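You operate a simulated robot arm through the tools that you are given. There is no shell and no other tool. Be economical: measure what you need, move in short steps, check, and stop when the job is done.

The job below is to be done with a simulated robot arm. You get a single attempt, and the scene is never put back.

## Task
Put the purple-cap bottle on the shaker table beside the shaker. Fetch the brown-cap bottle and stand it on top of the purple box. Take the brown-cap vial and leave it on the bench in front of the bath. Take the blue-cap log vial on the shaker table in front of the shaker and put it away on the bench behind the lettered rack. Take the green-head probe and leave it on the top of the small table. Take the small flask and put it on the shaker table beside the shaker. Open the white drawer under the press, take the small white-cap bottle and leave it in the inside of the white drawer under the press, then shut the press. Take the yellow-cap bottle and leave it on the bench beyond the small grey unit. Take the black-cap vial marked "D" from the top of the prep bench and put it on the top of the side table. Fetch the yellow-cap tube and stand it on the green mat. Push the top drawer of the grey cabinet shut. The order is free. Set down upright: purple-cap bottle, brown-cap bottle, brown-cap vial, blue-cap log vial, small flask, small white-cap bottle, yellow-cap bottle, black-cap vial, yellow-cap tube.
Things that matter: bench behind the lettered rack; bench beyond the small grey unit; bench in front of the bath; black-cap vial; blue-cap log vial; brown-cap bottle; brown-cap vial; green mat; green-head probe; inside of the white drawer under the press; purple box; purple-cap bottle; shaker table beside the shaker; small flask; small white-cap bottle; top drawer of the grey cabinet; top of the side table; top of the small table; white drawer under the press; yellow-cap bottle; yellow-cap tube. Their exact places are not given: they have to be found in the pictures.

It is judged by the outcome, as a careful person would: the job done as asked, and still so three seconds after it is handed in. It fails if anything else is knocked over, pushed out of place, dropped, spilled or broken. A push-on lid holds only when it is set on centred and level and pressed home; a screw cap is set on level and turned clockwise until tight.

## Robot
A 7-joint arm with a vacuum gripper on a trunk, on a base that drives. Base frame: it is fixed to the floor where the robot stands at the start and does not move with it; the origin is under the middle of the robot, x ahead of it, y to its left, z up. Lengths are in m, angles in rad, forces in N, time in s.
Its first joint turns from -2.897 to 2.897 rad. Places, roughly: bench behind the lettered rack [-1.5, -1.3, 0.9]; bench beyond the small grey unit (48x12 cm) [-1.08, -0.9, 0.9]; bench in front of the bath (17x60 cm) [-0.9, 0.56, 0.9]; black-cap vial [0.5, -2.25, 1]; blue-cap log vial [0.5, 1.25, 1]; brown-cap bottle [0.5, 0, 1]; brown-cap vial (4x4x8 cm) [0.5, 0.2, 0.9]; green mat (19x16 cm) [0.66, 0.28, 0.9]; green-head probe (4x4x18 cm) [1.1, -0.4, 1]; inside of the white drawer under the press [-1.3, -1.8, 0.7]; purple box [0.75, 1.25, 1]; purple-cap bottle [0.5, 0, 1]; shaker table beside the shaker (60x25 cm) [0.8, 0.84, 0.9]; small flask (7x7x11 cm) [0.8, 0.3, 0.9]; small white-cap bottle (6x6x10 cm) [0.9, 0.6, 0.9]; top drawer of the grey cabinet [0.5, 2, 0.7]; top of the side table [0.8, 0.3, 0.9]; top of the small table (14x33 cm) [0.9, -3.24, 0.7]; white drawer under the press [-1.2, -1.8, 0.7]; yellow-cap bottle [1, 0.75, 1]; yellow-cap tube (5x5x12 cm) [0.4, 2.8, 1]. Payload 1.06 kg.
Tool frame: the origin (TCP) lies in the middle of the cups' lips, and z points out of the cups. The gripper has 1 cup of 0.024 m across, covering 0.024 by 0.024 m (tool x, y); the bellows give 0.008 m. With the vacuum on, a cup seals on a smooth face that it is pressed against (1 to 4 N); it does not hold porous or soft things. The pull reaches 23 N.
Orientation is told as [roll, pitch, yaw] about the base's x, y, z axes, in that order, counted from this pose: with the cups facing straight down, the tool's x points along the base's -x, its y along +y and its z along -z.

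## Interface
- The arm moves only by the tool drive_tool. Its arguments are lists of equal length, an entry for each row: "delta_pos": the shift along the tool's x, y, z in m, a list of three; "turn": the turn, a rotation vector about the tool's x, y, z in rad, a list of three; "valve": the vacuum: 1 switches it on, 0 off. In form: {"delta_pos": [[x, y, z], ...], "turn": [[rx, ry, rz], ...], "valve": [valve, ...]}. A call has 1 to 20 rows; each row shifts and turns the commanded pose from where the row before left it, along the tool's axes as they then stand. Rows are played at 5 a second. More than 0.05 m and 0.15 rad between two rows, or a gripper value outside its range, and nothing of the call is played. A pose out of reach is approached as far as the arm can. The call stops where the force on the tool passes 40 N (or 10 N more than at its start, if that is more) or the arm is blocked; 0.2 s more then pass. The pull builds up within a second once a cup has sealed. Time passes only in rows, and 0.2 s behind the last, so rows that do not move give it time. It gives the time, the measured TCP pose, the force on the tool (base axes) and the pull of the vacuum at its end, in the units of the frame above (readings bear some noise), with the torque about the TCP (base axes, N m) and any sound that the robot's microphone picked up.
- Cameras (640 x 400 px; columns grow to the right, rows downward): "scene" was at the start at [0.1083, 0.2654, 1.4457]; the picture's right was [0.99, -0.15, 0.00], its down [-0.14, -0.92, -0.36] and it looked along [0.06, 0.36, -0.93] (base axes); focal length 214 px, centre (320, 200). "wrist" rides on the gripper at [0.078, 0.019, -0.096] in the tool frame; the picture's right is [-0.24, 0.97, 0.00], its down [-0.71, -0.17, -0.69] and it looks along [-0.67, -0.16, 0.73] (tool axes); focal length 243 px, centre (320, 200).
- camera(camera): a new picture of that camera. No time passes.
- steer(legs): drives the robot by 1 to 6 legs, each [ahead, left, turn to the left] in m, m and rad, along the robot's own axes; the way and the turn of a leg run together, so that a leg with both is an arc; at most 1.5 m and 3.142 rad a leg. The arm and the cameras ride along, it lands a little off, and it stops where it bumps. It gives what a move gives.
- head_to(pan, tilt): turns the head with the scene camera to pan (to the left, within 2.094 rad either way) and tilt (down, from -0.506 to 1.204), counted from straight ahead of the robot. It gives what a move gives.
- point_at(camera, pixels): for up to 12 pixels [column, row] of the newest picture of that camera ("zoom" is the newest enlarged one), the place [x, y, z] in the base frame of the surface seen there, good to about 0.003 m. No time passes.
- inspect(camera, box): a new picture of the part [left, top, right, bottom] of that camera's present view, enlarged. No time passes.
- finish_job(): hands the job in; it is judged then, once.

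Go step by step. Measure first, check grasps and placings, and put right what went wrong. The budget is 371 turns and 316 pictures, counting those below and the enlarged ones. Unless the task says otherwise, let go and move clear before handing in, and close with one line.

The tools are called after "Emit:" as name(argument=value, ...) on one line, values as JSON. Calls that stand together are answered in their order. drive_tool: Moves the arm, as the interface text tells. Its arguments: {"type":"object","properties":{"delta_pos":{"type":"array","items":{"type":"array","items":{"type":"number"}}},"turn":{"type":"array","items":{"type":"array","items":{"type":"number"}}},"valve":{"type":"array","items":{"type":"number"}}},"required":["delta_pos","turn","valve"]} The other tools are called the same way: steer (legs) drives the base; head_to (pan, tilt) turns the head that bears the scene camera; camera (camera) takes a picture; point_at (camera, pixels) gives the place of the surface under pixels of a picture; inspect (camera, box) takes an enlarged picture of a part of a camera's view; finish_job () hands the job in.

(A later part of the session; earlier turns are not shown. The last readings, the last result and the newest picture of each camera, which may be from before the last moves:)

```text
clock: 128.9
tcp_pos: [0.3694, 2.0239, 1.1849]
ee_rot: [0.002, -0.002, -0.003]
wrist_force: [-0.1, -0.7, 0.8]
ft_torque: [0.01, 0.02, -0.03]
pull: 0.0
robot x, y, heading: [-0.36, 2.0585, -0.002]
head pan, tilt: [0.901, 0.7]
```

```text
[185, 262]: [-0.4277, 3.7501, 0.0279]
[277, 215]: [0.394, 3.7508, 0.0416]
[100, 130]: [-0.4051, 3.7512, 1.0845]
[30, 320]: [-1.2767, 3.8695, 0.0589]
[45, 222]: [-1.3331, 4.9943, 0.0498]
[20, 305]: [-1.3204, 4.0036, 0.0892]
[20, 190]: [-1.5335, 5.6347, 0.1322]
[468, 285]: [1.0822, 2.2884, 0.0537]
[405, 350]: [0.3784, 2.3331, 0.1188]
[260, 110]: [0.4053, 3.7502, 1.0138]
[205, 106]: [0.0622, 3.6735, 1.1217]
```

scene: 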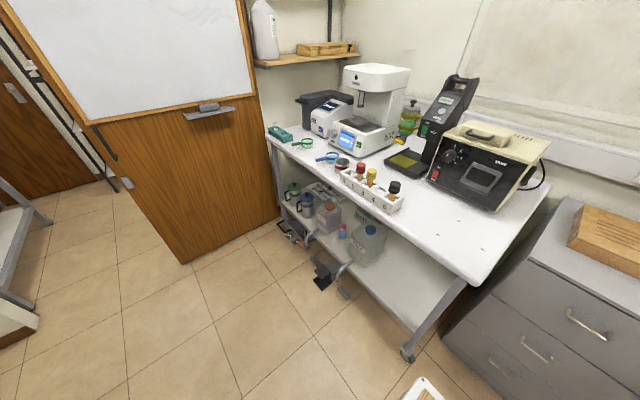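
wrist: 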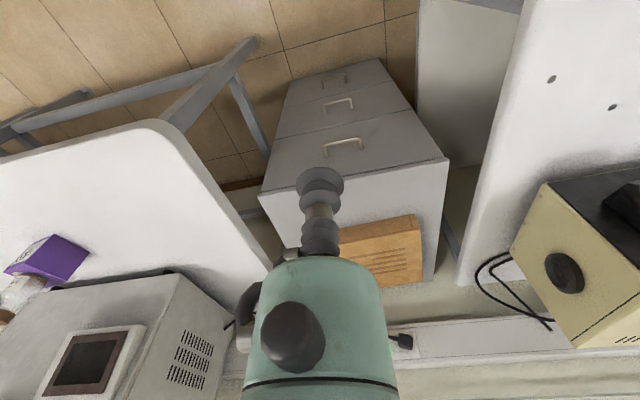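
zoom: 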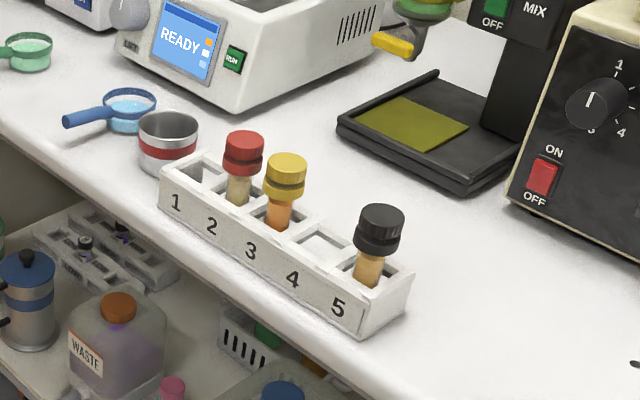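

Plenty of room. I drive left 0.745 m.

Emit:
steer(legs=[[0.02, 0.745, 0]])

Emit:
camera(camera="wrist")

```text
clock: 132.9
tcp_pos: [0.3898, 2.7716, 1.1846]
ee_rot: [0.001, -0.004, -0.001]
wrist_force: [0.2, -1.2, 0.8]
ft_torque: [-0.01, 0.01, -0.01]
pull: 0.0
robot x, y, heading: [-0.3377, 2.8049, 0.003]
head pan, tilt: [0.901, 0.7]
```

```text
247 pictures are left
```

wrist: 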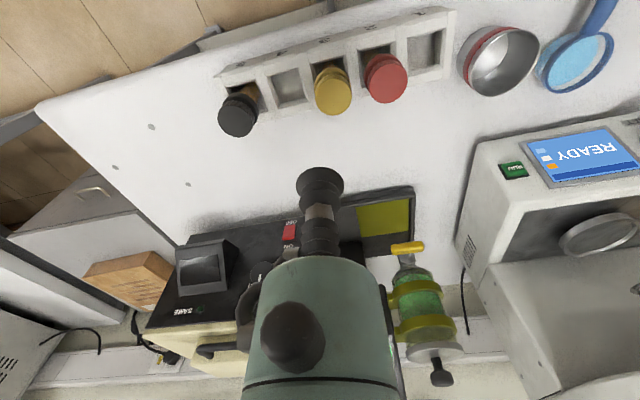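

Emit:
inspect(camera="wrist", box=[250, 40, 410, 140])

Emit:
point_at(camera="wrist", pixels=[[334, 97], [334, 86], [334, 108], [320, 97], [347, 97]])

```text
4.00 times, centred on (330, 90) of wrist
```

zoom: 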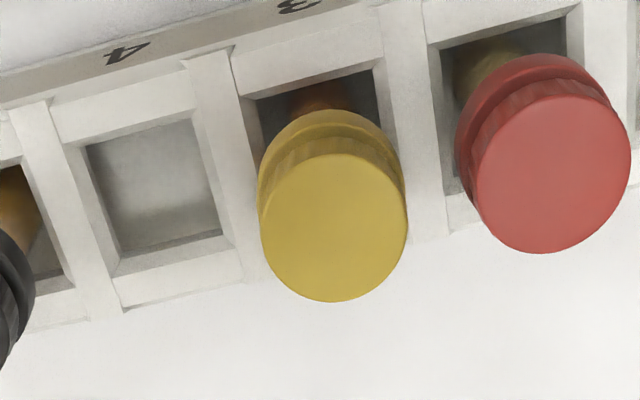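

```text
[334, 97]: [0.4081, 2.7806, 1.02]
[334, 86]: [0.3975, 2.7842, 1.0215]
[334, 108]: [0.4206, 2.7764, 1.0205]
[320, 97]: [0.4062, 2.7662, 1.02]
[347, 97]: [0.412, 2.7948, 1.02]
```

The cap centre is (0.408,2.780,1.020). I shift and descend.

Emit:
drive_tool(delta_pos=[[-0.018, 0.0085, 0.03], [0, 0, 0.05], [0, 0, 0.05], [0, 0, 0.025], [0, 0, 0.008], [0, 0, 0.0045], [0, 0, 0], [0, 0, 0], [0, 0, 0]], turn=[[0, 0, 0], [0, 0, 0], [0, 0, 0], [0, 0, 0], [0, 0, 0], [0, 0, 0], [0, 0, 0], [0, 0, 0], [0, 0, 0]], valve=[0, 0, 0, 0, 1, 1, 1, 1, 1])

```text
clock: 134.9
tcp_pos: [0.4079, 2.7803, 1.0164]
ee_rot: [-0.001, -0.001, -0.001]
wrist_force: [-0.6, -1.4, 6.2]
ft_torque: [-0.06, 0.02, -0.01]
pull: 22.8
robot x, y, heading: [-0.3412, 2.8073, 0.001]
head pan, tilt: [0.901, 0.7]
```

Sealed. I lift the tube out and drive back right toward the green mat.

Emit:
drive_tool(delta_pos=[[0, 0, -0.01], [0, 0, -0.03], [0, 0, -0.05], [0, 0, -0.05], [0, 0, -0.05], [0, 0, -0.03], [0, 0, 0]], turn=[[0, 0, 0], [0, 0, 0], [0, 0, 0], [0, 0, 0], [0, 0, 0], [0, 0, 0], [0, 0, 0]], valve=[1, 1, 1, 1, 1, 1, 1])

Emit:
camera(camera="wrist")

Emit:
steer(legs=[[0.1, 0, 0], [0, -1.25, 0], [0, -1.2, 0]])

Emit:
camera(camera="wrist")

```text
clock: 136.5
tcp_pos: [0.4071, 2.7796, 1.2381]
ee_rot: [0.001, -0.003, -0.001]
wrist_force: [0.2, -0.7, -0.8]
ft_torque: [0.01, 0.02, 0.0]
pull: 23.3
robot x, y, heading: [-0.3378, 2.8059, 0.002]
head pan, tilt: [0.901, 0.7]
```

```text
245 pictures are left
```

wrist: 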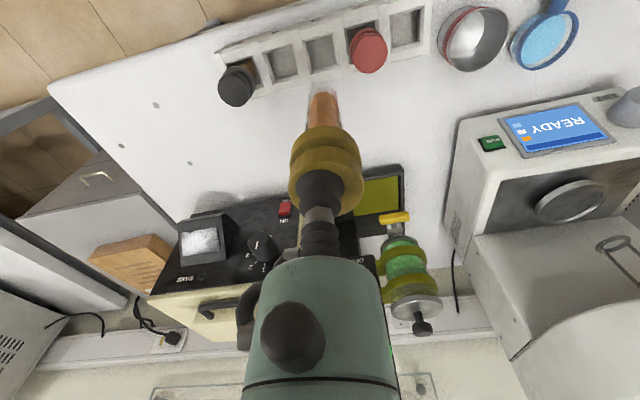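

```text
clock: 149.2
tcp_pos: [0.508, 0.3362, 1.2379]
ee_rot: [0.0, -0.004, 0.003]
wrist_force: [-0.2, 0.7, -0.4]
ft_torque: [-0.02, -0.01, -0.01]
pull: 23.1
robot x, y, heading: [-0.2356, 0.3617, 0.006]
head pan, tilt: [0.901, 0.7]
```

```text
244 pictures are left
```

wrist: 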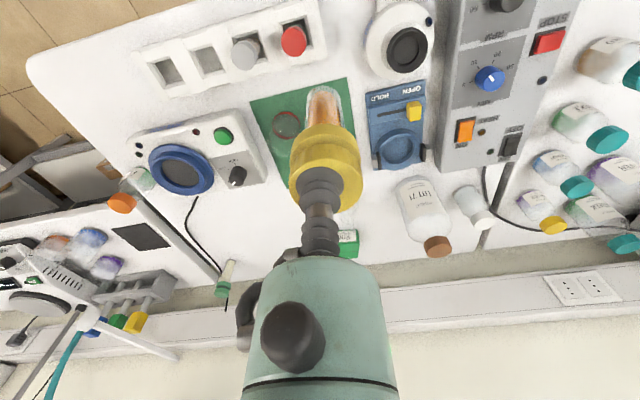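

The tube is hanging straight. I look at the mat and the dish on it with the scene camera.

Emit:
head_to(pan=-0.1, tilt=0.7)

Emit:
camera(camera="scene")

```text
clock: 150.5
tcp_pos: [0.5091, 0.3351, 1.2364]
ee_rot: [-0.001, -0.002, 0.003]
wrist_force: [1.0, -0.1, -1.1]
ft_torque: [0.01, -0.01, -0.01]
pull: 22.8
robot x, y, heading: [-0.2383, 0.3621, 0.005]
head pan, tilt: [-0.099, 0.7]
```

```text
243 pictures are left
```

scene: 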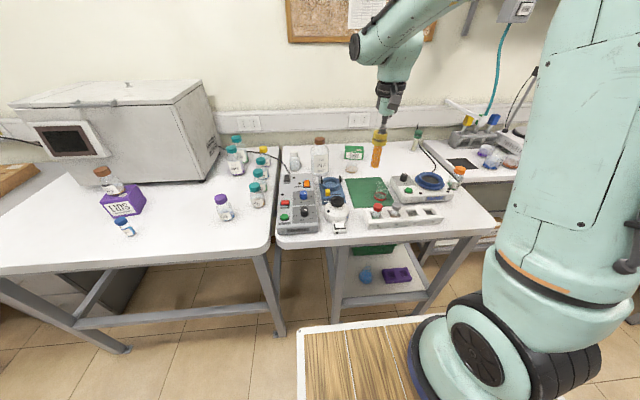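

Emit:
inspect(camera="scene", box=[330, 140, 450, 230])

Emit:
point_at(camera="scene", pixels=[[346, 180], [352, 207], [389, 178], [395, 200], [382, 197], [378, 186], [360, 190], [360, 200]])

Emit:
point_at(camera="wrist", pixels=[[250, 103], [347, 82], [288, 190], [353, 125], [286, 124], [280, 170], [272, 120], [299, 122]])

```text
4.44 times, centred on (390, 185) of scene
```

zoom: 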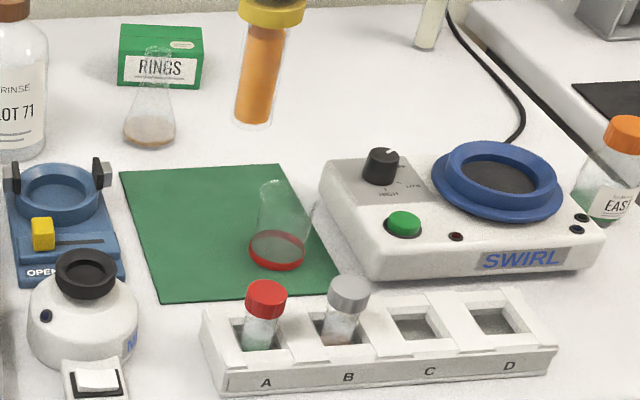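

```text
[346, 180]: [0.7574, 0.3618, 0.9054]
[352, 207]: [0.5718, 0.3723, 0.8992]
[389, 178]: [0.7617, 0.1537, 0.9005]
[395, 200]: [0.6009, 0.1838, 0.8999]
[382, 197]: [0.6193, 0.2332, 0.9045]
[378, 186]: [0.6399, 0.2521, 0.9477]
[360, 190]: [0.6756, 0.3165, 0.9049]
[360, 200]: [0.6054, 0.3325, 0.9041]
```

```text
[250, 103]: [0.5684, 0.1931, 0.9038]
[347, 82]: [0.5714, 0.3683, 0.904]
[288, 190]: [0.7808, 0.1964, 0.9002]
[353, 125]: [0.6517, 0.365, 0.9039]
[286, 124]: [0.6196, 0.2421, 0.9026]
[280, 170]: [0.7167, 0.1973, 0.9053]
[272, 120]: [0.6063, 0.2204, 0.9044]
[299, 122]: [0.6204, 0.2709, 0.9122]
```

The beaker stands near (0.63,0.245); the free mat spot is about (0.69,0.315). I move the tube there and lower.

Emit:
drive_tool(delta_pos=[[-0.0455, -0.005, 0], [-0.0455, -0.005, 0], [-0.0455, -0.005, 0], [-0.0455, -0.005, 0], [0, 0, 0.05], [0, 0, 0.05], [0, 0, 0.05], [0, 0, 0.03], [0, 0, 0]], turn=[[0, 0, 0], [0, 0, 0], [0, 0, 0], [0, 0, 0], [0, 0, 0], [0, 0, 0], [0, 0, 0], [0, 0, 0], [0, 0, 0]], valve=[1, 1, 1, 1, 1, 1, 1, 1, 1])

Emit:
camera(camera="wrist")

Emit:
inspect(camera="scene", box=[330, 130, 450, 220])

```text
clock: 152.5
tcp_pos: [0.6912, 0.3155, 1.0562]
ee_rot: [0.001, -0.002, 0.004]
wrist_force: [0.3, 0.1, -1.6]
ft_torque: [-0.01, -0.02, -0.01]
pull: 22.8
robot x, y, heading: [-0.2392, 0.361, 0.004]
head pan, tilt: [-0.099, 0.7]
```

```text
241 pictures are left
```

wrist: 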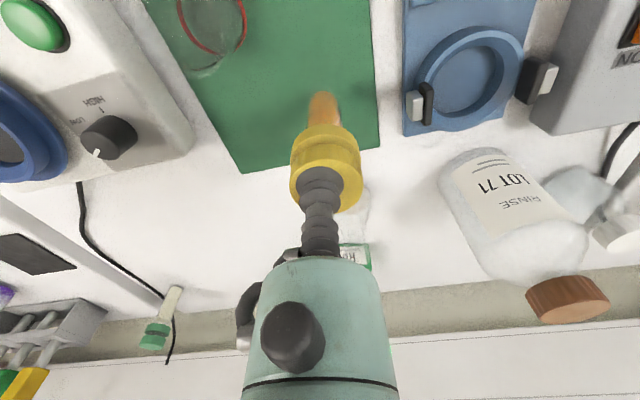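

```text
4.44 times, centred on (390, 175) of scene
```

zoom: 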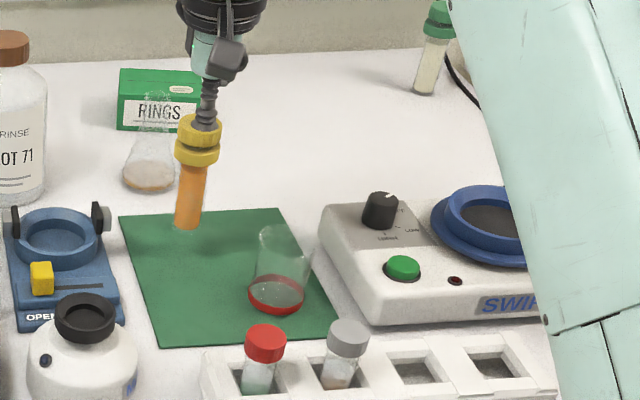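

The tube is clear of the beaker. I lower in small steps until contact.

Emit:
drive_tool(delta_pos=[[0, 0, 0.012], [0, 0, 0.008], [0, 0, 0.004], [0, 0, 0.003], [0, 0, 0]], turn=[[0, 0, 0], [0, 0, 0], [0, 0, 0], [0, 0, 0], [0, 0, 0]], valve=[1, 1, 1, 1, 1])

```text
clock: 153.7
tcp_pos: [0.6914, 0.316, 1.032]
ee_rot: [0.001, -0.004, 0.003]
wrist_force: [-0.7, -0.1, -1.0]
ft_torque: [0.0, 0.02, -0.03]
pull: 22.7
robot x, y, heading: [-0.2369, 0.3605, 0.004]
head pan, tilt: [-0.099, 0.7]
```

Emit:
drive_tool(delta_pos=[[0, 0, 0.003], [0, 0, 0.003], [0, 0, 0.003], [0, 0, 0]], turn=[[0, 0, 0], [0, 0, 0], [0, 0, 0], [0, 0, 0]], valve=[1, 1, 1, 1])

```text
clock: 154.7
tcp_pos: [0.6915, 0.316, 1.0215]
ee_rot: [0.0, -0.001, 0.003]
wrist_force: [0.5, -0.5, -0.6]
ft_torque: [-0.03, 0.01, 0.01]
pull: 23.0
robot x, y, heading: [-0.2389, 0.3606, 0.002]
head pan, tilt: [-0.099, 0.7]
```

Emit:
drive_tool(delta_pos=[[0, 0, 0.002], [0, 0, 0.002], [0, 0, 0]], turn=[[0, 0, 0], [0, 0, 0], [0, 0, 0]], valve=[1, 1, 1])

Emit:
inspect(camera="scene", box=[330, 130, 450, 220])

```text
clock: 155.5
tcp_pos: [0.6915, 0.3168, 1.0181]
ee_rot: [-0.001, -0.005, 0.003]
wrist_force: [-0.7, 0.2, 3.7]
ft_torque: [-0.03, -0.03, -0.04]
pull: 22.7
robot x, y, heading: [-0.2393, 0.3579, 0.004]
head pan, tilt: [-0.099, 0.7]
```

```text
4.44 times, centred on (390, 175) of scene
```

zoom: 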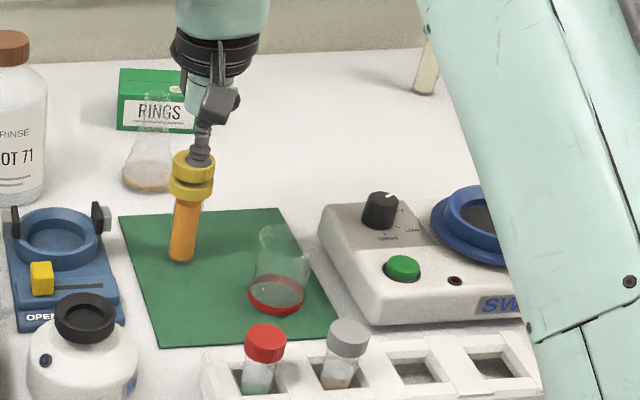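

Standing on the mat with light contact. I release and rise.

Emit:
drive_tool(delta_pos=[[0, 0, 0], [0, 0, 0], [0, 0, 0], [0, 0, -0.005], [0, 0, -0.02], [0, 0, -0.04], [0, 0, -0.05], [0, 0, -0.05]], turn=[[0, 0, 0], [0, 0, 0], [0, 0, 0], [0, 0, 0], [0, 0, 0], [0, 0, 0], [0, 0, 0], [0, 0, 0]], valve=[0, 0, 0, 0, 0, 0, 0, 0])

Emit:
inspect(camera="scene", box=[330, 130, 450, 220])

Emit:
camera(camera="wrist")

```text
clock: 157.3
tcp_pos: [0.6905, 0.3167, 1.1832]
ee_rot: [0.002, -0.001, 0.005]
wrist_force: [0.6, 0.5, -0.1]
ft_torque: [0.03, 0.01, -0.01]
pull: 0.0
robot x, y, heading: [-0.2395, 0.3606, 0.002]
head pan, tilt: [-0.099, 0.7]
```

```text
4.44 times, centred on (390, 175) of scene
```

zoom: 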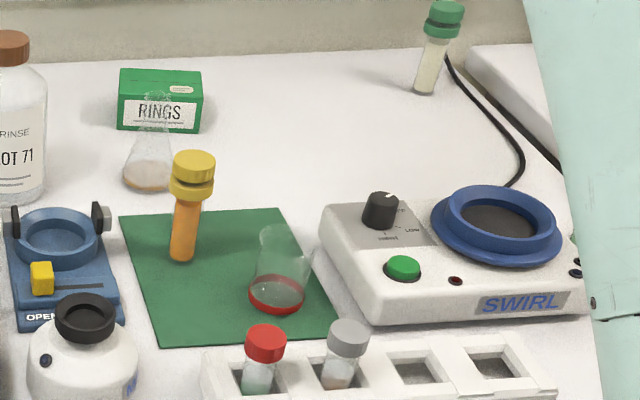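

```text
237 pictures are left
```

wrist: 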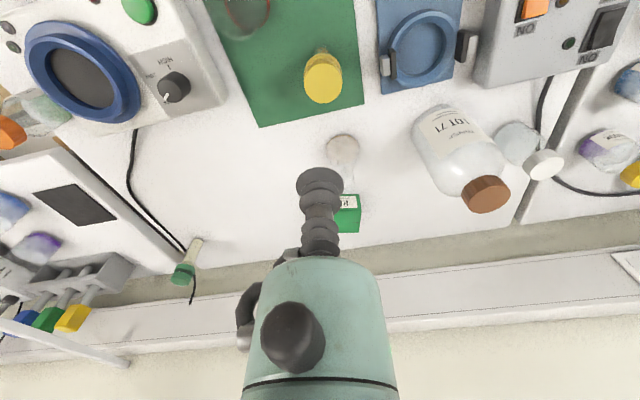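

The tube stands on the mat. Next I look closely at the small flask at (345,155).

Emit:
inspect(camera="wrist", box=[280, 110, 420, 250])

Emit:
inspect(camera="scene", box=[330, 140, 390, 185])

Emit:
inspect(camera="wrist", box=[400, 90, 640, 240])

```text
2.86 times, centred on (350, 180) of wrist
```

zoom: 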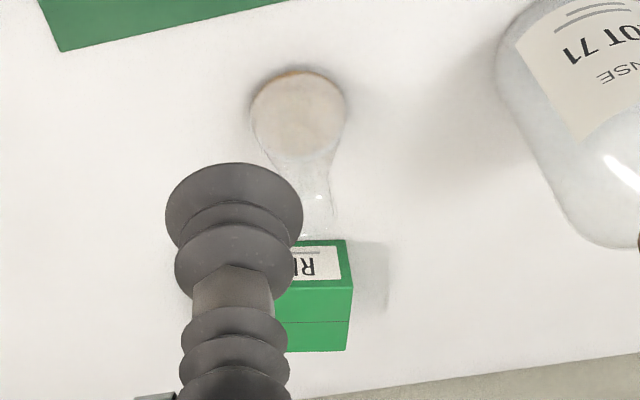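

```text
8.89 times, centred on (360, 162) of scene
```

zoom: 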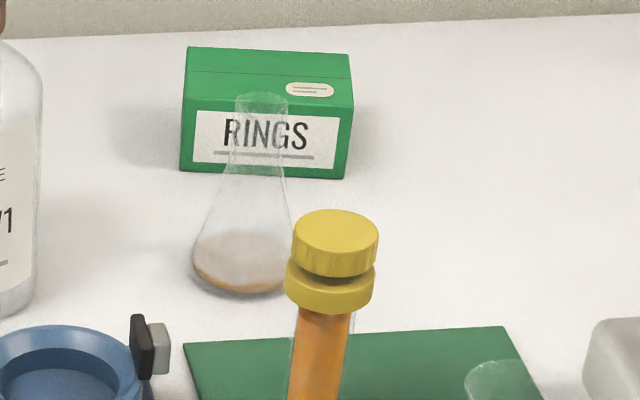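

```text
2.67 times, centred on (520, 165) of wrist
```

zoom: 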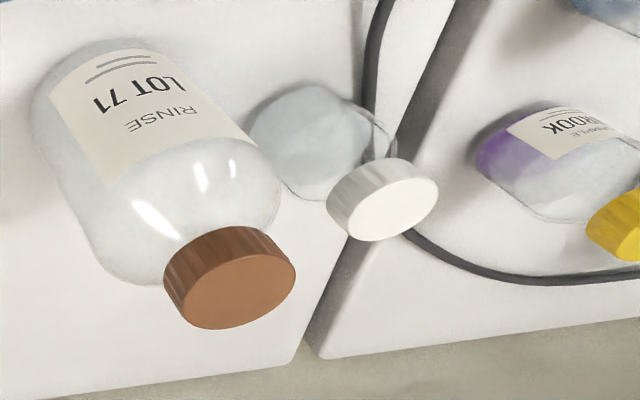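

The flask is open-necked (about 3 cm mouth). I measure it and move the arm aside to see the mouth.

Emit:
point_at(camera="wrist", pixels=[[342, 150], [342, 136], [327, 150], [357, 150], [350, 170], [352, 185], [355, 193]])

Emit:
drive_tool(delta_pos=[[-0.03, -0.025, 0], [-0.03, -0.025, 0], [0, -0.04, 0], [0, 0, 0]], turn=[[0, 0, 0], [0, 0, 0], [0, 0, 0], [0, 0, 0]], valve=[0, 0, 0, 0])

Emit:
camera(camera="wrist")

```text
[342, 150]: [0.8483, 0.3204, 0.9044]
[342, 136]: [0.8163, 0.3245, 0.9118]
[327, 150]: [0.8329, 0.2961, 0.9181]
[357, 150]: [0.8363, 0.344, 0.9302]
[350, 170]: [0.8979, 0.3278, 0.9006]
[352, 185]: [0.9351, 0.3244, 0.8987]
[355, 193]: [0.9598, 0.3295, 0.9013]
```

```text
clock: 158.3
tcp_pos: [0.7522, 0.2251, 1.1844]
ee_rot: [0.001, -0.002, 0.006]
wrist_force: [0.0, -0.6, -0.3]
ft_torque: [0.02, 0.01, 0.02]
pull: 0.1
robot x, y, heading: [-0.2362, 0.362, 0.009]
head pan, tilt: [-0.099, 0.7]
```

```text
233 pictures are left
```

wrist: 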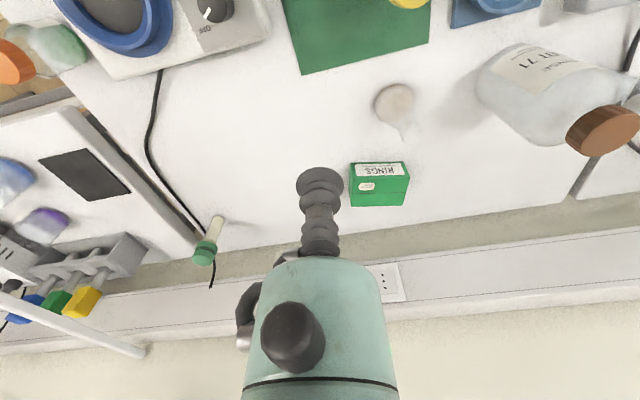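

Emit:
inspect(camera="wrist", box=[340, 60, 460, 160])

Emit:
point_at(camera="wrist", pixels=[[395, 103], [395, 88], [379, 103], [411, 103], [395, 118], [405, 128], [413, 137], [420, 128]])

```text
4.00 times, centred on (400, 110) of wrist
```

zoom: 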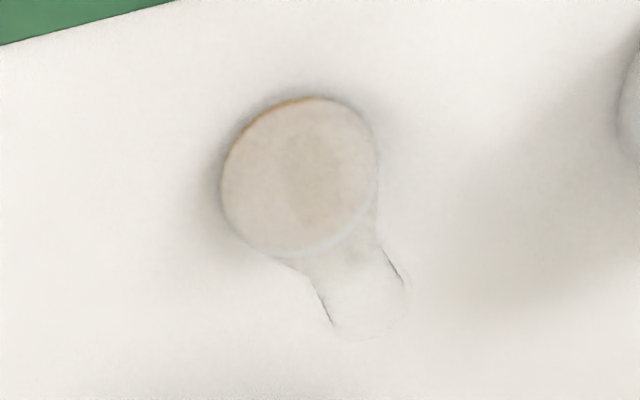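

```text
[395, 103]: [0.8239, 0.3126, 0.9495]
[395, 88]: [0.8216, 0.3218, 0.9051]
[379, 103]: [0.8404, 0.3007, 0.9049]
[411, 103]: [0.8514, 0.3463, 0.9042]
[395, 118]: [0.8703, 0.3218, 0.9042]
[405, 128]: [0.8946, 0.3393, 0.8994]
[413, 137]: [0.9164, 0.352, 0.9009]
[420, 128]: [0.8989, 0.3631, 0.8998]
```

The flask axis is about (0.845,0.321) with a mouth ~26 mm across at z≈1.01, close to the cup's size. I try a gentle, centred press on the rim.

Emit:
drive_tool(delta_pos=[[-0.031, 0.032, 0], [-0.031, 0.032, 0], [-0.031, 0.032, 0], [0, 0, 0.05], [0, 0, 0.05], [0, 0, 0.03], [0, 0, 0]], turn=[[0, 0, 0], [0, 0, 0], [0, 0, 0], [0, 0, 0], [0, 0, 0], [0, 0, 0], [0, 0, 0]], valve=[0, 0, 0, 0, 0, 0, 0])

Emit:
inspect(camera="wrist", box=[240, 60, 400, 190])

Emit:
inspect(camera="scene", box=[320, 130, 400, 185])

```text
clock: 159.9
tcp_pos: [0.7853, 0.3021, 1.0531]
ee_rot: [0.003, -0.002, 0.003]
wrist_force: [0.4, 0.7, -0.3]
ft_torque: [0.01, -0.03, -0.02]
pull: 0.1
out of reach, approached as far as the arm can: row 1, 2, 3
robot x, y, heading: [-0.2368, 0.3614, 0.008]
head pan, tilt: [-0.099, 0.7]
```

```text
3.08 times, centred on (320, 125) of wrist
```

zoom: 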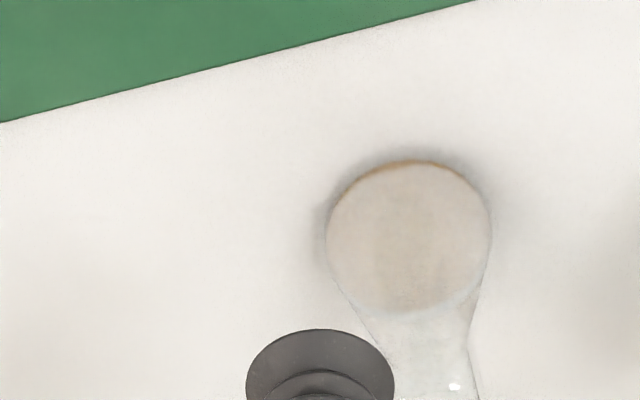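

```text
7.27 times, centred on (360, 158) of scene
```

zoom: 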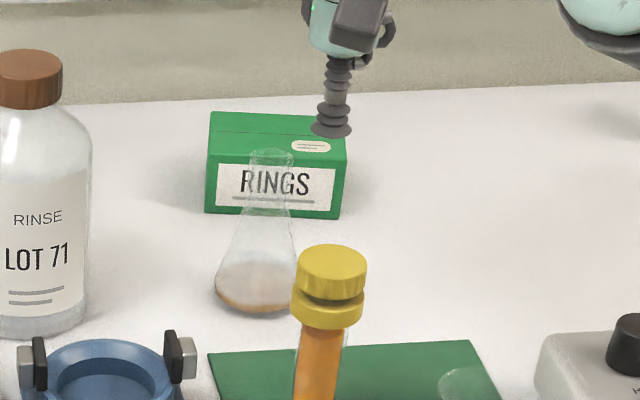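

Out of reach by 6 cm, so I drive the base ahead and left by that much.

Emit:
steer(legs=[[0.06, 0.019, 0]])

Emit:
inspect(camera="wrist", box=[240, 90, 400, 220])

Emit:
inspect(camera="scene", box=[320, 130, 400, 185])

```text
clock: 160.9
tcp_pos: [0.8446, 0.3233, 1.0541]
ee_rot: [0.002, -0.003, 0.004]
wrist_force: [0.1, 1.1, -0.3]
ft_torque: [-0.04, 0.0, -0.01]
pull: 0.1
robot x, y, heading: [-0.1754, 0.378, 0.005]
head pan, tilt: [-0.099, 0.7]
```

```text
3.08 times, centred on (320, 155) of wrist
```

zoom: 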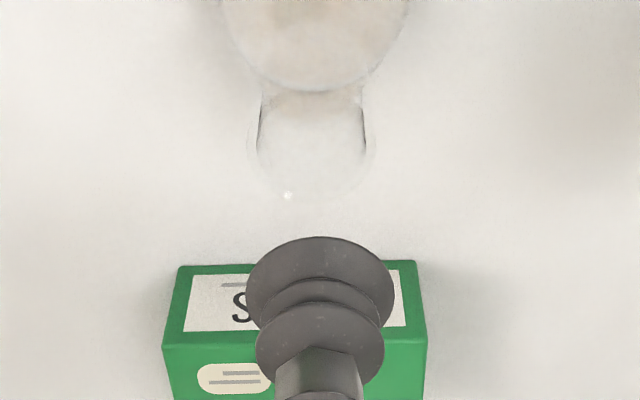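

```text
7.27 times, centred on (360, 158) of scene
```

zoom: 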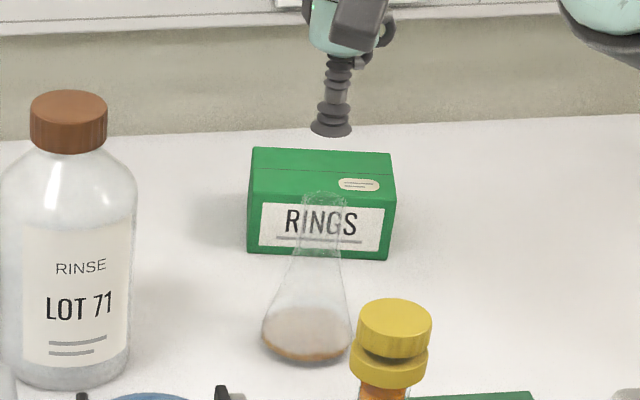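

The mouth looks centred under the cup (inner ~23 mm, outer lip ~26 mm). I descend gently with vacuum on.

Emit:
drive_tool(delta_pos=[[0, -0.0017, 0.03], [0, 0, 0.01], [0, 0, 0.005], [0, 0, 0.003], [0, 0, 0], [0, 0, 0], [0, 0, 0]], turn=[[0, 0, 0], [0, 0, 0], [0, 0, 0], [0, 0, 0], [0, 0, 0], [0, 0, 0], [0, 0, 0]], valve=[0, 0, 1, 1, 1, 1, 1])

Emit:
inspect(camera="wrist", box=[240, 90, 400, 220])

```text
clock: 162.5
tcp_pos: [0.8461, 0.3207, 1.0066]
ee_rot: [0.0, -0.002, 0.004]
wrist_force: [-0.2, 0.2, -0.7]
ft_torque: [0.0, 0.01, 0.01]
pull: 22.8
robot x, y, heading: [-0.1795, 0.3815, 0.003]
head pan, tilt: [-0.099, 0.7]
```

```text
3.08 times, centred on (320, 155) of wrist
```

zoom: 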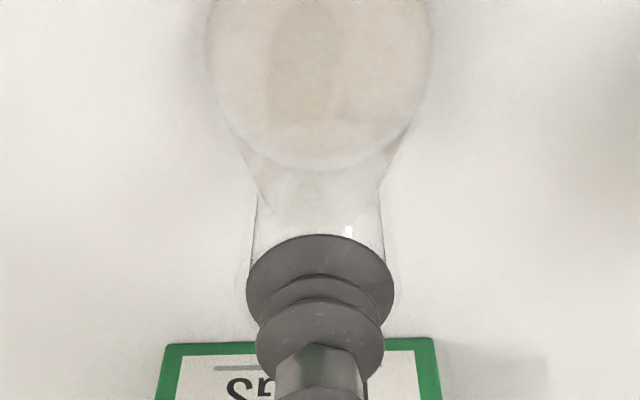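

It sealed on the rim (22.8 N). I lift straight up and check.

Emit:
drive_tool(delta_pos=[[0, 0, -0.005], [0, 0, -0.01], [0, 0, -0.03], [0, 0, -0.04], [0, 0, -0.05], [0, 0, -0.05], [0, 0, -0.03], [0, 0, 0]], turn=[[0, 0, 0], [0, 0, 0], [0, 0, 0], [0, 0, 0], [0, 0, 0], [0, 0, 0], [0, 0, 0], [0, 0, 0]], valve=[1, 1, 1, 1, 1, 1, 1, 1])

Emit:
camera(camera="wrist")

```text
clock: 164.3
tcp_pos: [0.8354, 0.3205, 1.2144]
ee_rot: [-0.001, -0.001, 0.003]
wrist_force: [0.8, 0.3, -1.1]
ft_torque: [0.03, 0.01, -0.02]
pull: 22.8
out of reach, approached as far as the arm can: row 6, 7
robot x, y, heading: [-0.1751, 0.3805, 0.003]
head pan, tilt: [-0.099, 0.7]
```

```text
226 pictures are left
```

wrist: 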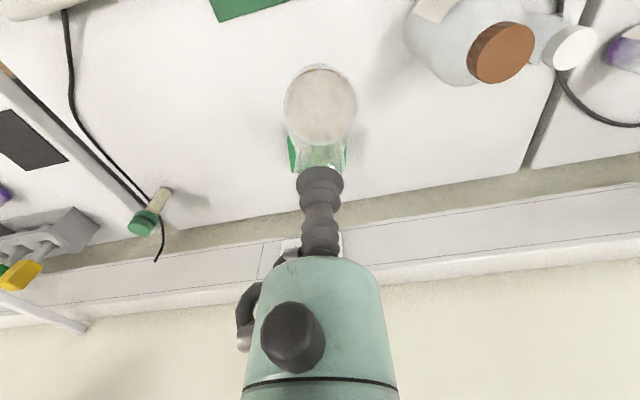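

Held. I draw back to x≈0.70 and drive left to (0.70,0.90) on the shaker table.

Emit:
drive_tool(delta_pos=[[0.045, 0, -0.005], [0.045, 0, -0.005], [0.045, 0, 0], [0, 0, 0]], turn=[[0, 0, 0], [0, 0, 0], [0, 0, 0], [0, 0, 0]], valve=[1, 1, 1, 1])

Emit:
steer(legs=[[0, 0.58, -0.003]])

Emit:
camera(camera="wrist")

Emit:
head_to(pan=0.2, tilt=0.7)

Emit:
camera(camera="scene")

```text
clock: 165.3
tcp_pos: [0.7005, 0.3207, 1.2237]
ee_rot: [0.002, -0.001, 0.003]
wrist_force: [0.2, 1.1, -0.5]
ft_torque: [0.03, -0.02, -0.01]
pull: 22.7
robot x, y, heading: [-0.179, 0.3792, 0.007]
head pan, tilt: [-0.099, 0.7]
```

```text
clock: 168.6
tcp_pos: [0.6986, 0.9005, 1.224]
ee_rot: [0.0, -0.004, 0.001]
wrist_force: [0.5, -0.1, -0.8]
ft_torque: [-0.03, 0.02, -0.03]
pull: 23.1
robot x, y, heading: [-0.179, 0.9611, 0.004]
head pan, tilt: [-0.099, 0.7]
```

```text
225 pictures are left
```

wrist: 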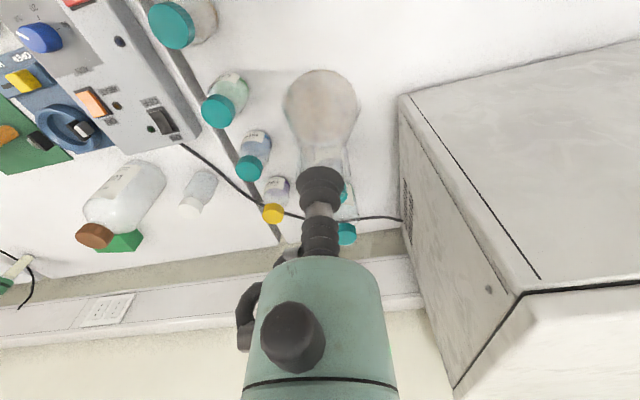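

```text
clock: 169.4
tcp_pos: [0.6971, 0.9012, 1.2239]
ee_rot: [0.001, -0.003, 0.001]
wrist_force: [0.3, 0.4, -0.9]
ft_torque: [-0.01, 0.02, 0.0]
pull: 22.8
robot x, y, heading: [-0.1819, 0.961, 0.007]
head pan, tilt: [0.201, 0.7]
```

```text
224 pictures are left
```

scene: 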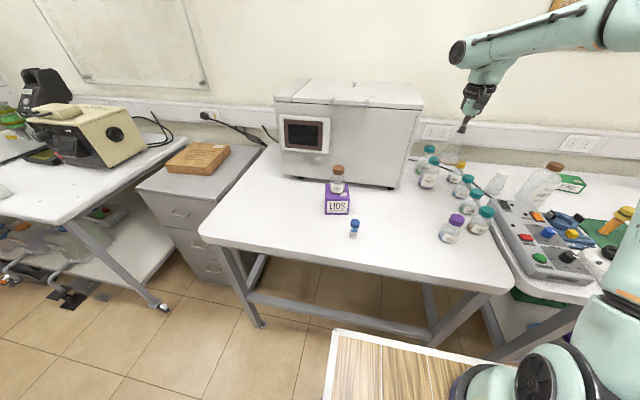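

The spot is free. I lower the flask.

Emit:
drive_tool(delta_pos=[[0, 0, 0.05], [0, 0, 0.05], [0, 0, 0.05], [0, 0, 0.04], [0, 0, 0.015], [0, 0, 0.005], [0, 0, 0]], turn=[[0, 0, 0], [0, 0, 0], [0, 0, 0], [0, 0, 0], [0, 0, 0], [0, 0, 0], [0, 0, 0]], valve=[1, 1, 1, 1, 1, 1, 1])

Emit:
drive_tool(delta_pos=[[0, 0, 0.003], [0, 0, 0.002], [0, 0, 0.002], [0, 0, 0]], turn=[[0, 0, 0], [0, 0, 0], [0, 0, 0], [0, 0, 0]], valve=[1, 1, 1, 1])

```text
clock: 171.0
tcp_pos: [0.6975, 0.9015, 1.0136]
ee_rot: [0.003, -0.003, 0.005]
wrist_force: [-0.4, 0.8, -1.3]
ft_torque: [-0.03, 0.01, -0.01]
pull: 23.4
robot x, y, heading: [-0.1773, 0.9601, 0.007]
head pan, tilt: [0.201, 0.7]
```

```text
clock: 172.0
tcp_pos: [0.6992, 0.9026, 1.0065]
ee_rot: [0.002, -0.004, 0.003]
wrist_force: [-1.0, -0.3, -1.3]
ft_torque: [0.03, 0.01, 0.02]
pull: 23.0
robot x, y, heading: [-0.1809, 0.9604, 0.002]
head pan, tilt: [0.201, 0.7]
```

Emit:
drive_tool(delta_pos=[[0, 0, 0.002], [0, 0, 0.001], [0, 0, 0]], turn=[[0, 0, 0], [0, 0, 0], [0, 0, 0]], valve=[1, 1, 1])

```text
clock: 172.8
tcp_pos: [0.6976, 0.9022, 1.0055]
ee_rot: [-0.001, -0.004, 0.003]
wrist_force: [1.8, 2.4, 12.0]
ft_torque: [-0.05, 0.03, -0.04]
pull: 23.0
robot x, y, heading: [-0.183, 0.9603, 0.007]
head pan, tilt: [0.201, 0.7]
```

Contact (12 N). I ease, release and rise slowly.

Emit:
drive_tool(delta_pos=[[0, 0, -0.002], [0, 0, 0], [0, 0, 0], [0, 0, 0], [0, 0, 0], [0, 0, -0.004], [0, 0, -0.01], [0, 0, -0.03], [0, 0, -0.05], [0, 0, -0.05], [0, 0, -0.05]], turn=[[0, 0, 0], [0, 0, 0], [0, 0, 0], [0, 0, 0], [0, 0, 0], [0, 0, 0], [0, 0, 0], [0, 0, 0], [0, 0, 0], [0, 0, 0], [0, 0, 0]], valve=[1, 0, 0, 0, 0, 0, 0, 0, 0, 0, 0])

Emit:
camera(camera="wrist")

Emit:
inspect(camera="scene", box=[390, 120, 540, 260])

```text
clock: 175.2
tcp_pos: [0.6965, 0.8996, 1.1977]
ee_rot: [0.002, -0.001, 0.002]
wrist_force: [0.6, 0.0, -0.3]
ft_torque: [-0.01, 0.02, 0.0]
pull: 0.0
robot x, y, heading: [-0.1829, 0.9599, 0.002]
head pan, tilt: [0.201, 0.7]
```

```text
223 pictures are left
```

wrist: 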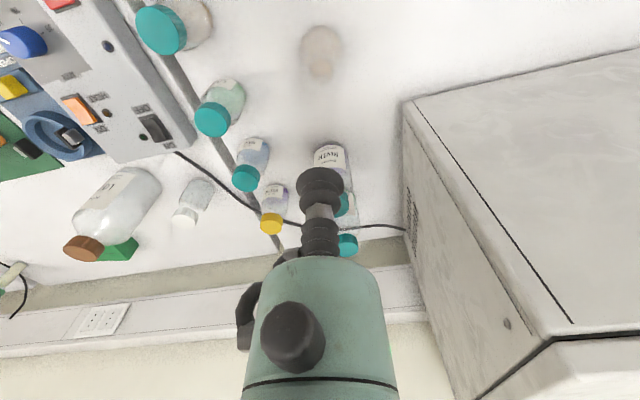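

```text
2.86 times, centred on (465, 190) of scene
```

zoom: 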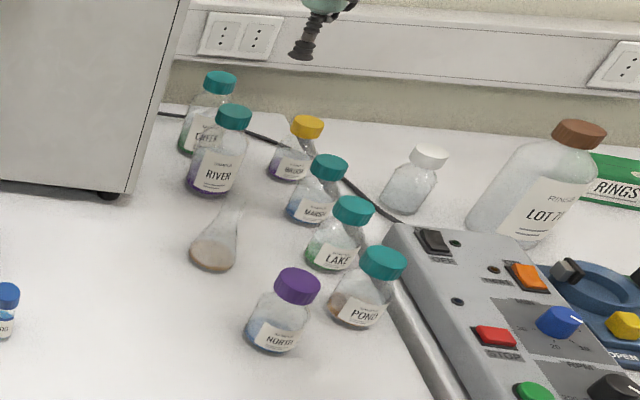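

Flask stands well. Next the yellow-cap bottle at about (0.917,0.738): I drive the base so the cup lands near it.

Emit:
steer(legs=[[0.17, -0.15, 0]])

Emit:
drive_tool(delta_pos=[[-0.035, 0, 0], [0, 0, 0]], turn=[[0, 0, 0], [0, 0, 0]], valve=[0, 0])

Emit:
camera(camera="wrist")

```text
clock: 176.9
tcp_pos: [0.8658, 0.751, 1.1989]
ee_rot: [0.001, -0.001, 0.003]
wrist_force: [-0.8, -0.1, 0.4]
ft_torque: [-0.02, -0.01, 0.01]
pull: 0.0
robot x, y, heading: [-0.0117, 0.8101, 0.003]
head pan, tilt: [0.201, 0.7]
```

```text
clock: 177.5
tcp_pos: [0.9004, 0.7503, 1.1979]
ee_rot: [0.0, -0.003, 0.001]
wrist_force: [0.4, -0.5, -0.6]
ft_torque: [0.0, 0.0, 0.0]
pull: 0.1
robot x, y, heading: [-0.0078, 0.8154, 0.006]
head pan, tilt: [0.201, 0.7]
```

```text
221 pictures are left
```

wrist: 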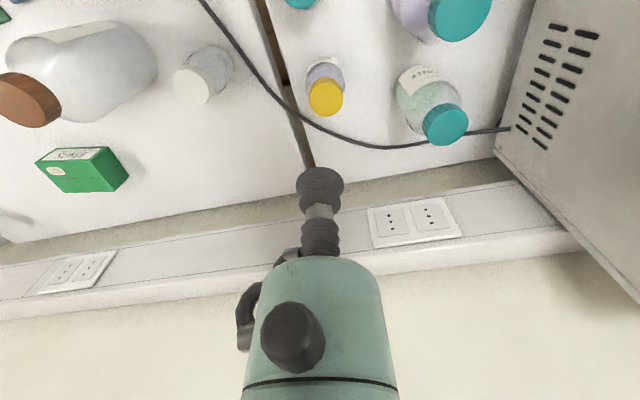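

Emit:
inspect(camera="wrist", box=[260, 50, 400, 137])

Emit:
point_at(camera="wrist", pixels=[[326, 98], [326, 83], [326, 113], [311, 98], [341, 98], [198, 90], [446, 125]])

```text
4.57 times, centred on (330, 94) of wrist
```

zoom: 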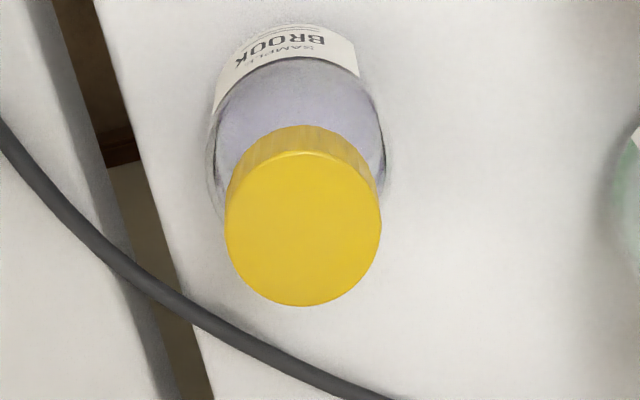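

```text
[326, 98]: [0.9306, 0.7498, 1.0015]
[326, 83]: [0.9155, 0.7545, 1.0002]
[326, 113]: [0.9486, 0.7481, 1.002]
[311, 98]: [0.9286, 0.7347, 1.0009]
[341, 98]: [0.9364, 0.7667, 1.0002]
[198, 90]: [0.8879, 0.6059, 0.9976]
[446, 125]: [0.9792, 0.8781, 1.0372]
```

Cap centre (0.934,0.7495,1.001). I shift and descend.

Emit:
drive_tool(delta_pos=[[-0.033, -0.001, 0], [0, 0, 0.05], [0, 0, 0.05], [0, 0, 0.05], [0, 0, 0.035], [0, 0, 0.01], [0, 0, 0.0045], [0, 0, 0], [0, 0, 0], [0, 0, 0]], turn=[[0, 0, 0], [0, 0, 0], [0, 0, 0], [0, 0, 0], [0, 0, 0], [0, 0, 0], [0, 0, 0], [0, 0, 0], [0, 0, 0], [0, 0, 0]], valve=[0, 0, 0, 0, 0, 1, 1, 1, 1, 1])

```text
clock: 179.7
tcp_pos: [0.9343, 0.7496, 0.9987]
ee_rot: [-0.001, -0.003, 0.0]
wrist_force: [-1.6, -2.6, 12.7]
ft_torque: [-0.01, 0.04, 0.0]
pull: 22.9
robot x, y, heading: [-0.0094, 0.8144, 0.009]
head pan, tilt: [0.201, 0.7]
```

Sealed. I lift and retract.

Emit:
drive_tool(delta_pos=[[0, 0, -0.01], [0, 0, -0.03], [0, 0, -0.05], [0, 0, -0.05], [0, 0, -0.05], [0.05, 0, -0.005], [0.05, 0, -0.005], [0.05, 0, -0.005], [0.05, 0, 0], [0.05, 0, 0], [0.05, 0, 0], [0, 0, 0]], turn=[[0, 0, 0], [0, 0, 0], [0, 0, 0], [0, 0, 0], [0, 0, 0], [0, 0, 0], [0, 0, 0], [0, 0, 0], [0, 0, 0], [0, 0, 0], [0, 0, 0], [0, 0, 0]], valve=[1, 1, 1, 1, 1, 1, 1, 1, 1, 1, 1, 1])

Emit:
camera(camera="wrist")

```text
refused: row 6 steps farther than a row can; nothing moved
```

```text
219 pictures are left
```

wrist: 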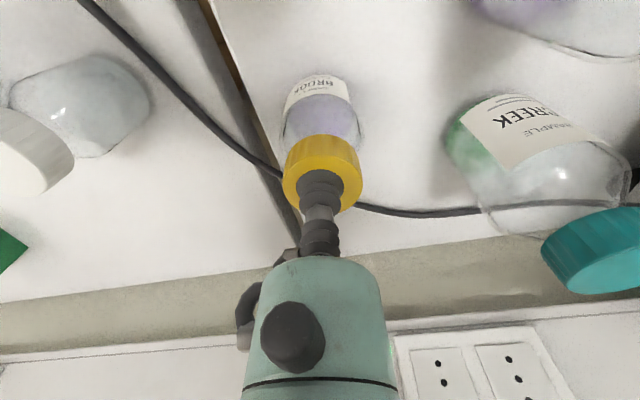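

Emit:
drive_tool(delta_pos=[[0, 0, -0.01], [0, 0, -0.03], [0, 0, -0.05], [0, 0, -0.05], [0, 0, -0.05], [0.045, 0, -0.01], [0.045, 0, -0.01], [0.045, 0, -0.005], [0.05, 0, 0], [0.05, 0, 0], [0.05, 0, 0], [0, 0, 0]], turn=[[0, 0, 0], [0, 0, 0], [0, 0, 0], [0, 0, 0], [0, 0, 0], [0, 0, 0], [0, 0, 0], [0, 0, 0], [0, 0, 0], [0, 0, 0], [0, 0, 0], [0, 0, 0]], valve=[1, 1, 1, 1, 1, 1, 1, 1, 1, 1, 1, 1])

Emit:
camera(camera="wrist")

```text
clock: 182.3
tcp_pos: [0.6505, 0.75, 1.2148]
ee_rot: [0.002, -0.002, 0.0]
wrist_force: [-0.1, -0.3, -2.3]
ft_torque: [-0.05, -0.01, 0.0]
pull: 22.8
robot x, y, heading: [-0.0129, 0.8142, 0.002]
head pan, tilt: [0.201, 0.7]
```

```text
218 pictures are left
```

wrist: 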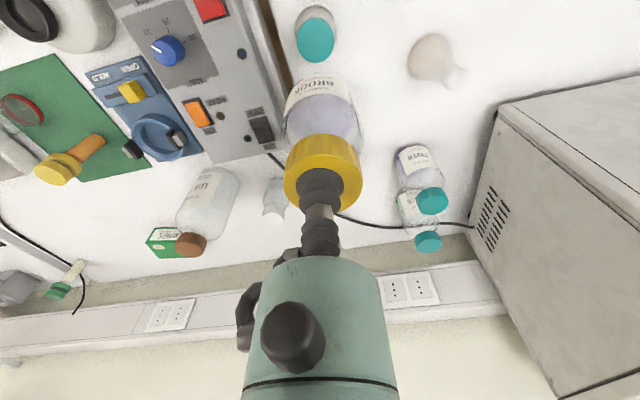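

Held. I back the robot off and swing the arm to the stow pose, then drive right along the corridor and turn to face the left bench.

Emit:
steer(legs=[[-0.2, 0, 0]])

Emit:
drive_tool(delta_pos=[[0.0157, 0.0443, 0], [0.0157, 0.0443, 0], [0.0157, 0.0443, 0], [0.0157, 0.0443, 0], [0.0157, 0.0443, 0], [0.0157, 0.0443, 0], [0.0157, 0.0443, 0], [0.0433, 0.01, 0], [0.0433, 0.01, 0], [0.0433, 0.01, 0], [0.0433, 0.01, 0], [0.0433, 0.01, 0], [0.0433, 0.01, 0], [0, 0, 0]], turn=[[0, 0, 0], [0, 0, 0], [0, 0, 0], [0, 0, 0], [0, 0, 0], [0, 0, 0], [0, 0, 0], [0, 0, 0], [0, 0, 0], [0, 0, 0], [0, 0, 0], [0, 0, 0], [0, 0, 0], [0, 0, 0]], valve=[1, 1, 1, 1, 1, 1, 1, 1, 1, 1, 1, 1, 1, 1])

Emit:
steer(legs=[[0, -1.0, 0]])

Emit:
head_to(pan=-2.0, tilt=0.6)

Emit:
camera(camera="scene")

```text
clock: 183.9
tcp_pos: [0.4481, 0.7488, 1.2143]
ee_rot: [0.001, 0.0, 0.002]
wrist_force: [-0.3, 0.4, -2.6]
ft_torque: [0.01, -0.01, 0.01]
pull: 22.9
robot x, y, heading: [-0.214, 0.8132, 0.005]
head pan, tilt: [0.201, 0.7]
```

```text
clock: 186.9
tcp_pos: [0.0919, 1.1159, 1.2108]
ee_rot: [-0.008, 0.003, -0.033]
wrist_force: [1.2, -0.1, -2.1]
ft_torque: [0.01, -0.02, 0.01]
pull: 23.1
robot x, y, heading: [-0.2094, 0.8067, 0.004]
head pan, tilt: [0.201, 0.7]
```

```text
clock: 192.1
tcp_pos: [0.0909, 0.1069, 1.2113]
ee_rot: [-0.007, 0.002, -0.035]
wrist_force: [0.1, -0.4, -1.9]
ft_torque: [-0.03, 0.0, 0.0]
pull: 23.3
robot x, y, heading: [-0.2132, -0.197, -0.004]
head pan, tilt: [0.201, 0.7]
```

```text
clock: 194.2
tcp_pos: [0.0906, 0.106, 1.2109]
ee_rot: [-0.005, 0.002, -0.034]
wrist_force: [-0.1, -0.7, -1.9]
ft_torque: [0.01, 0.02, 0.01]
pull: 22.8
robot x, y, heading: [-0.2143, -0.195, -0.002]
head pan, tilt: [-2.0, 0.6]
```

```text
217 pictures are left
```

scene: 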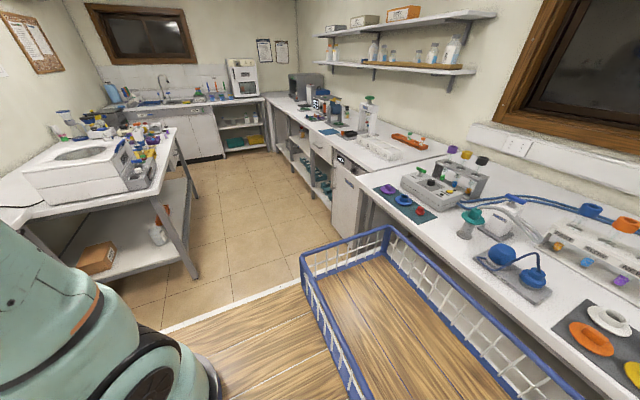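

I enlarge the left bench around the small grey unit and the lettered rack.

Emit:
inspect(camera="scene", box=[320, 80, 520, 240])

Emit:
point_at(camera="scene", pixels=[[375, 188], [430, 223], [402, 178], [462, 208], [436, 182], [445, 155], [418, 158], [390, 165], [440, 225], [470, 190], [360, 180], [490, 195]])

```text
2.50 times, centred on (420, 160) of scene
```

zoom: 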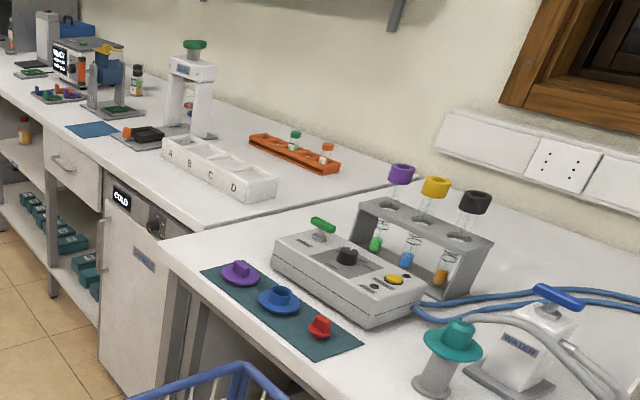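

```text
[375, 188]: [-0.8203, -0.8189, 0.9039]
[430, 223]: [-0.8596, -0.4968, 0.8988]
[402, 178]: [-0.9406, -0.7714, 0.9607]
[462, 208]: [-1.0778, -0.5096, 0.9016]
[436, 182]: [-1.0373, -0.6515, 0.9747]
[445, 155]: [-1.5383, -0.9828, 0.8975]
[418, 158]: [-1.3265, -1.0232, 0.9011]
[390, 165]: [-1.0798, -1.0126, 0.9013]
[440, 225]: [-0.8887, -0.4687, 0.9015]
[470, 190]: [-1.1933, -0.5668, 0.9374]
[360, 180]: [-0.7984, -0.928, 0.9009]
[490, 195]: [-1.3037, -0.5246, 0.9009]
```

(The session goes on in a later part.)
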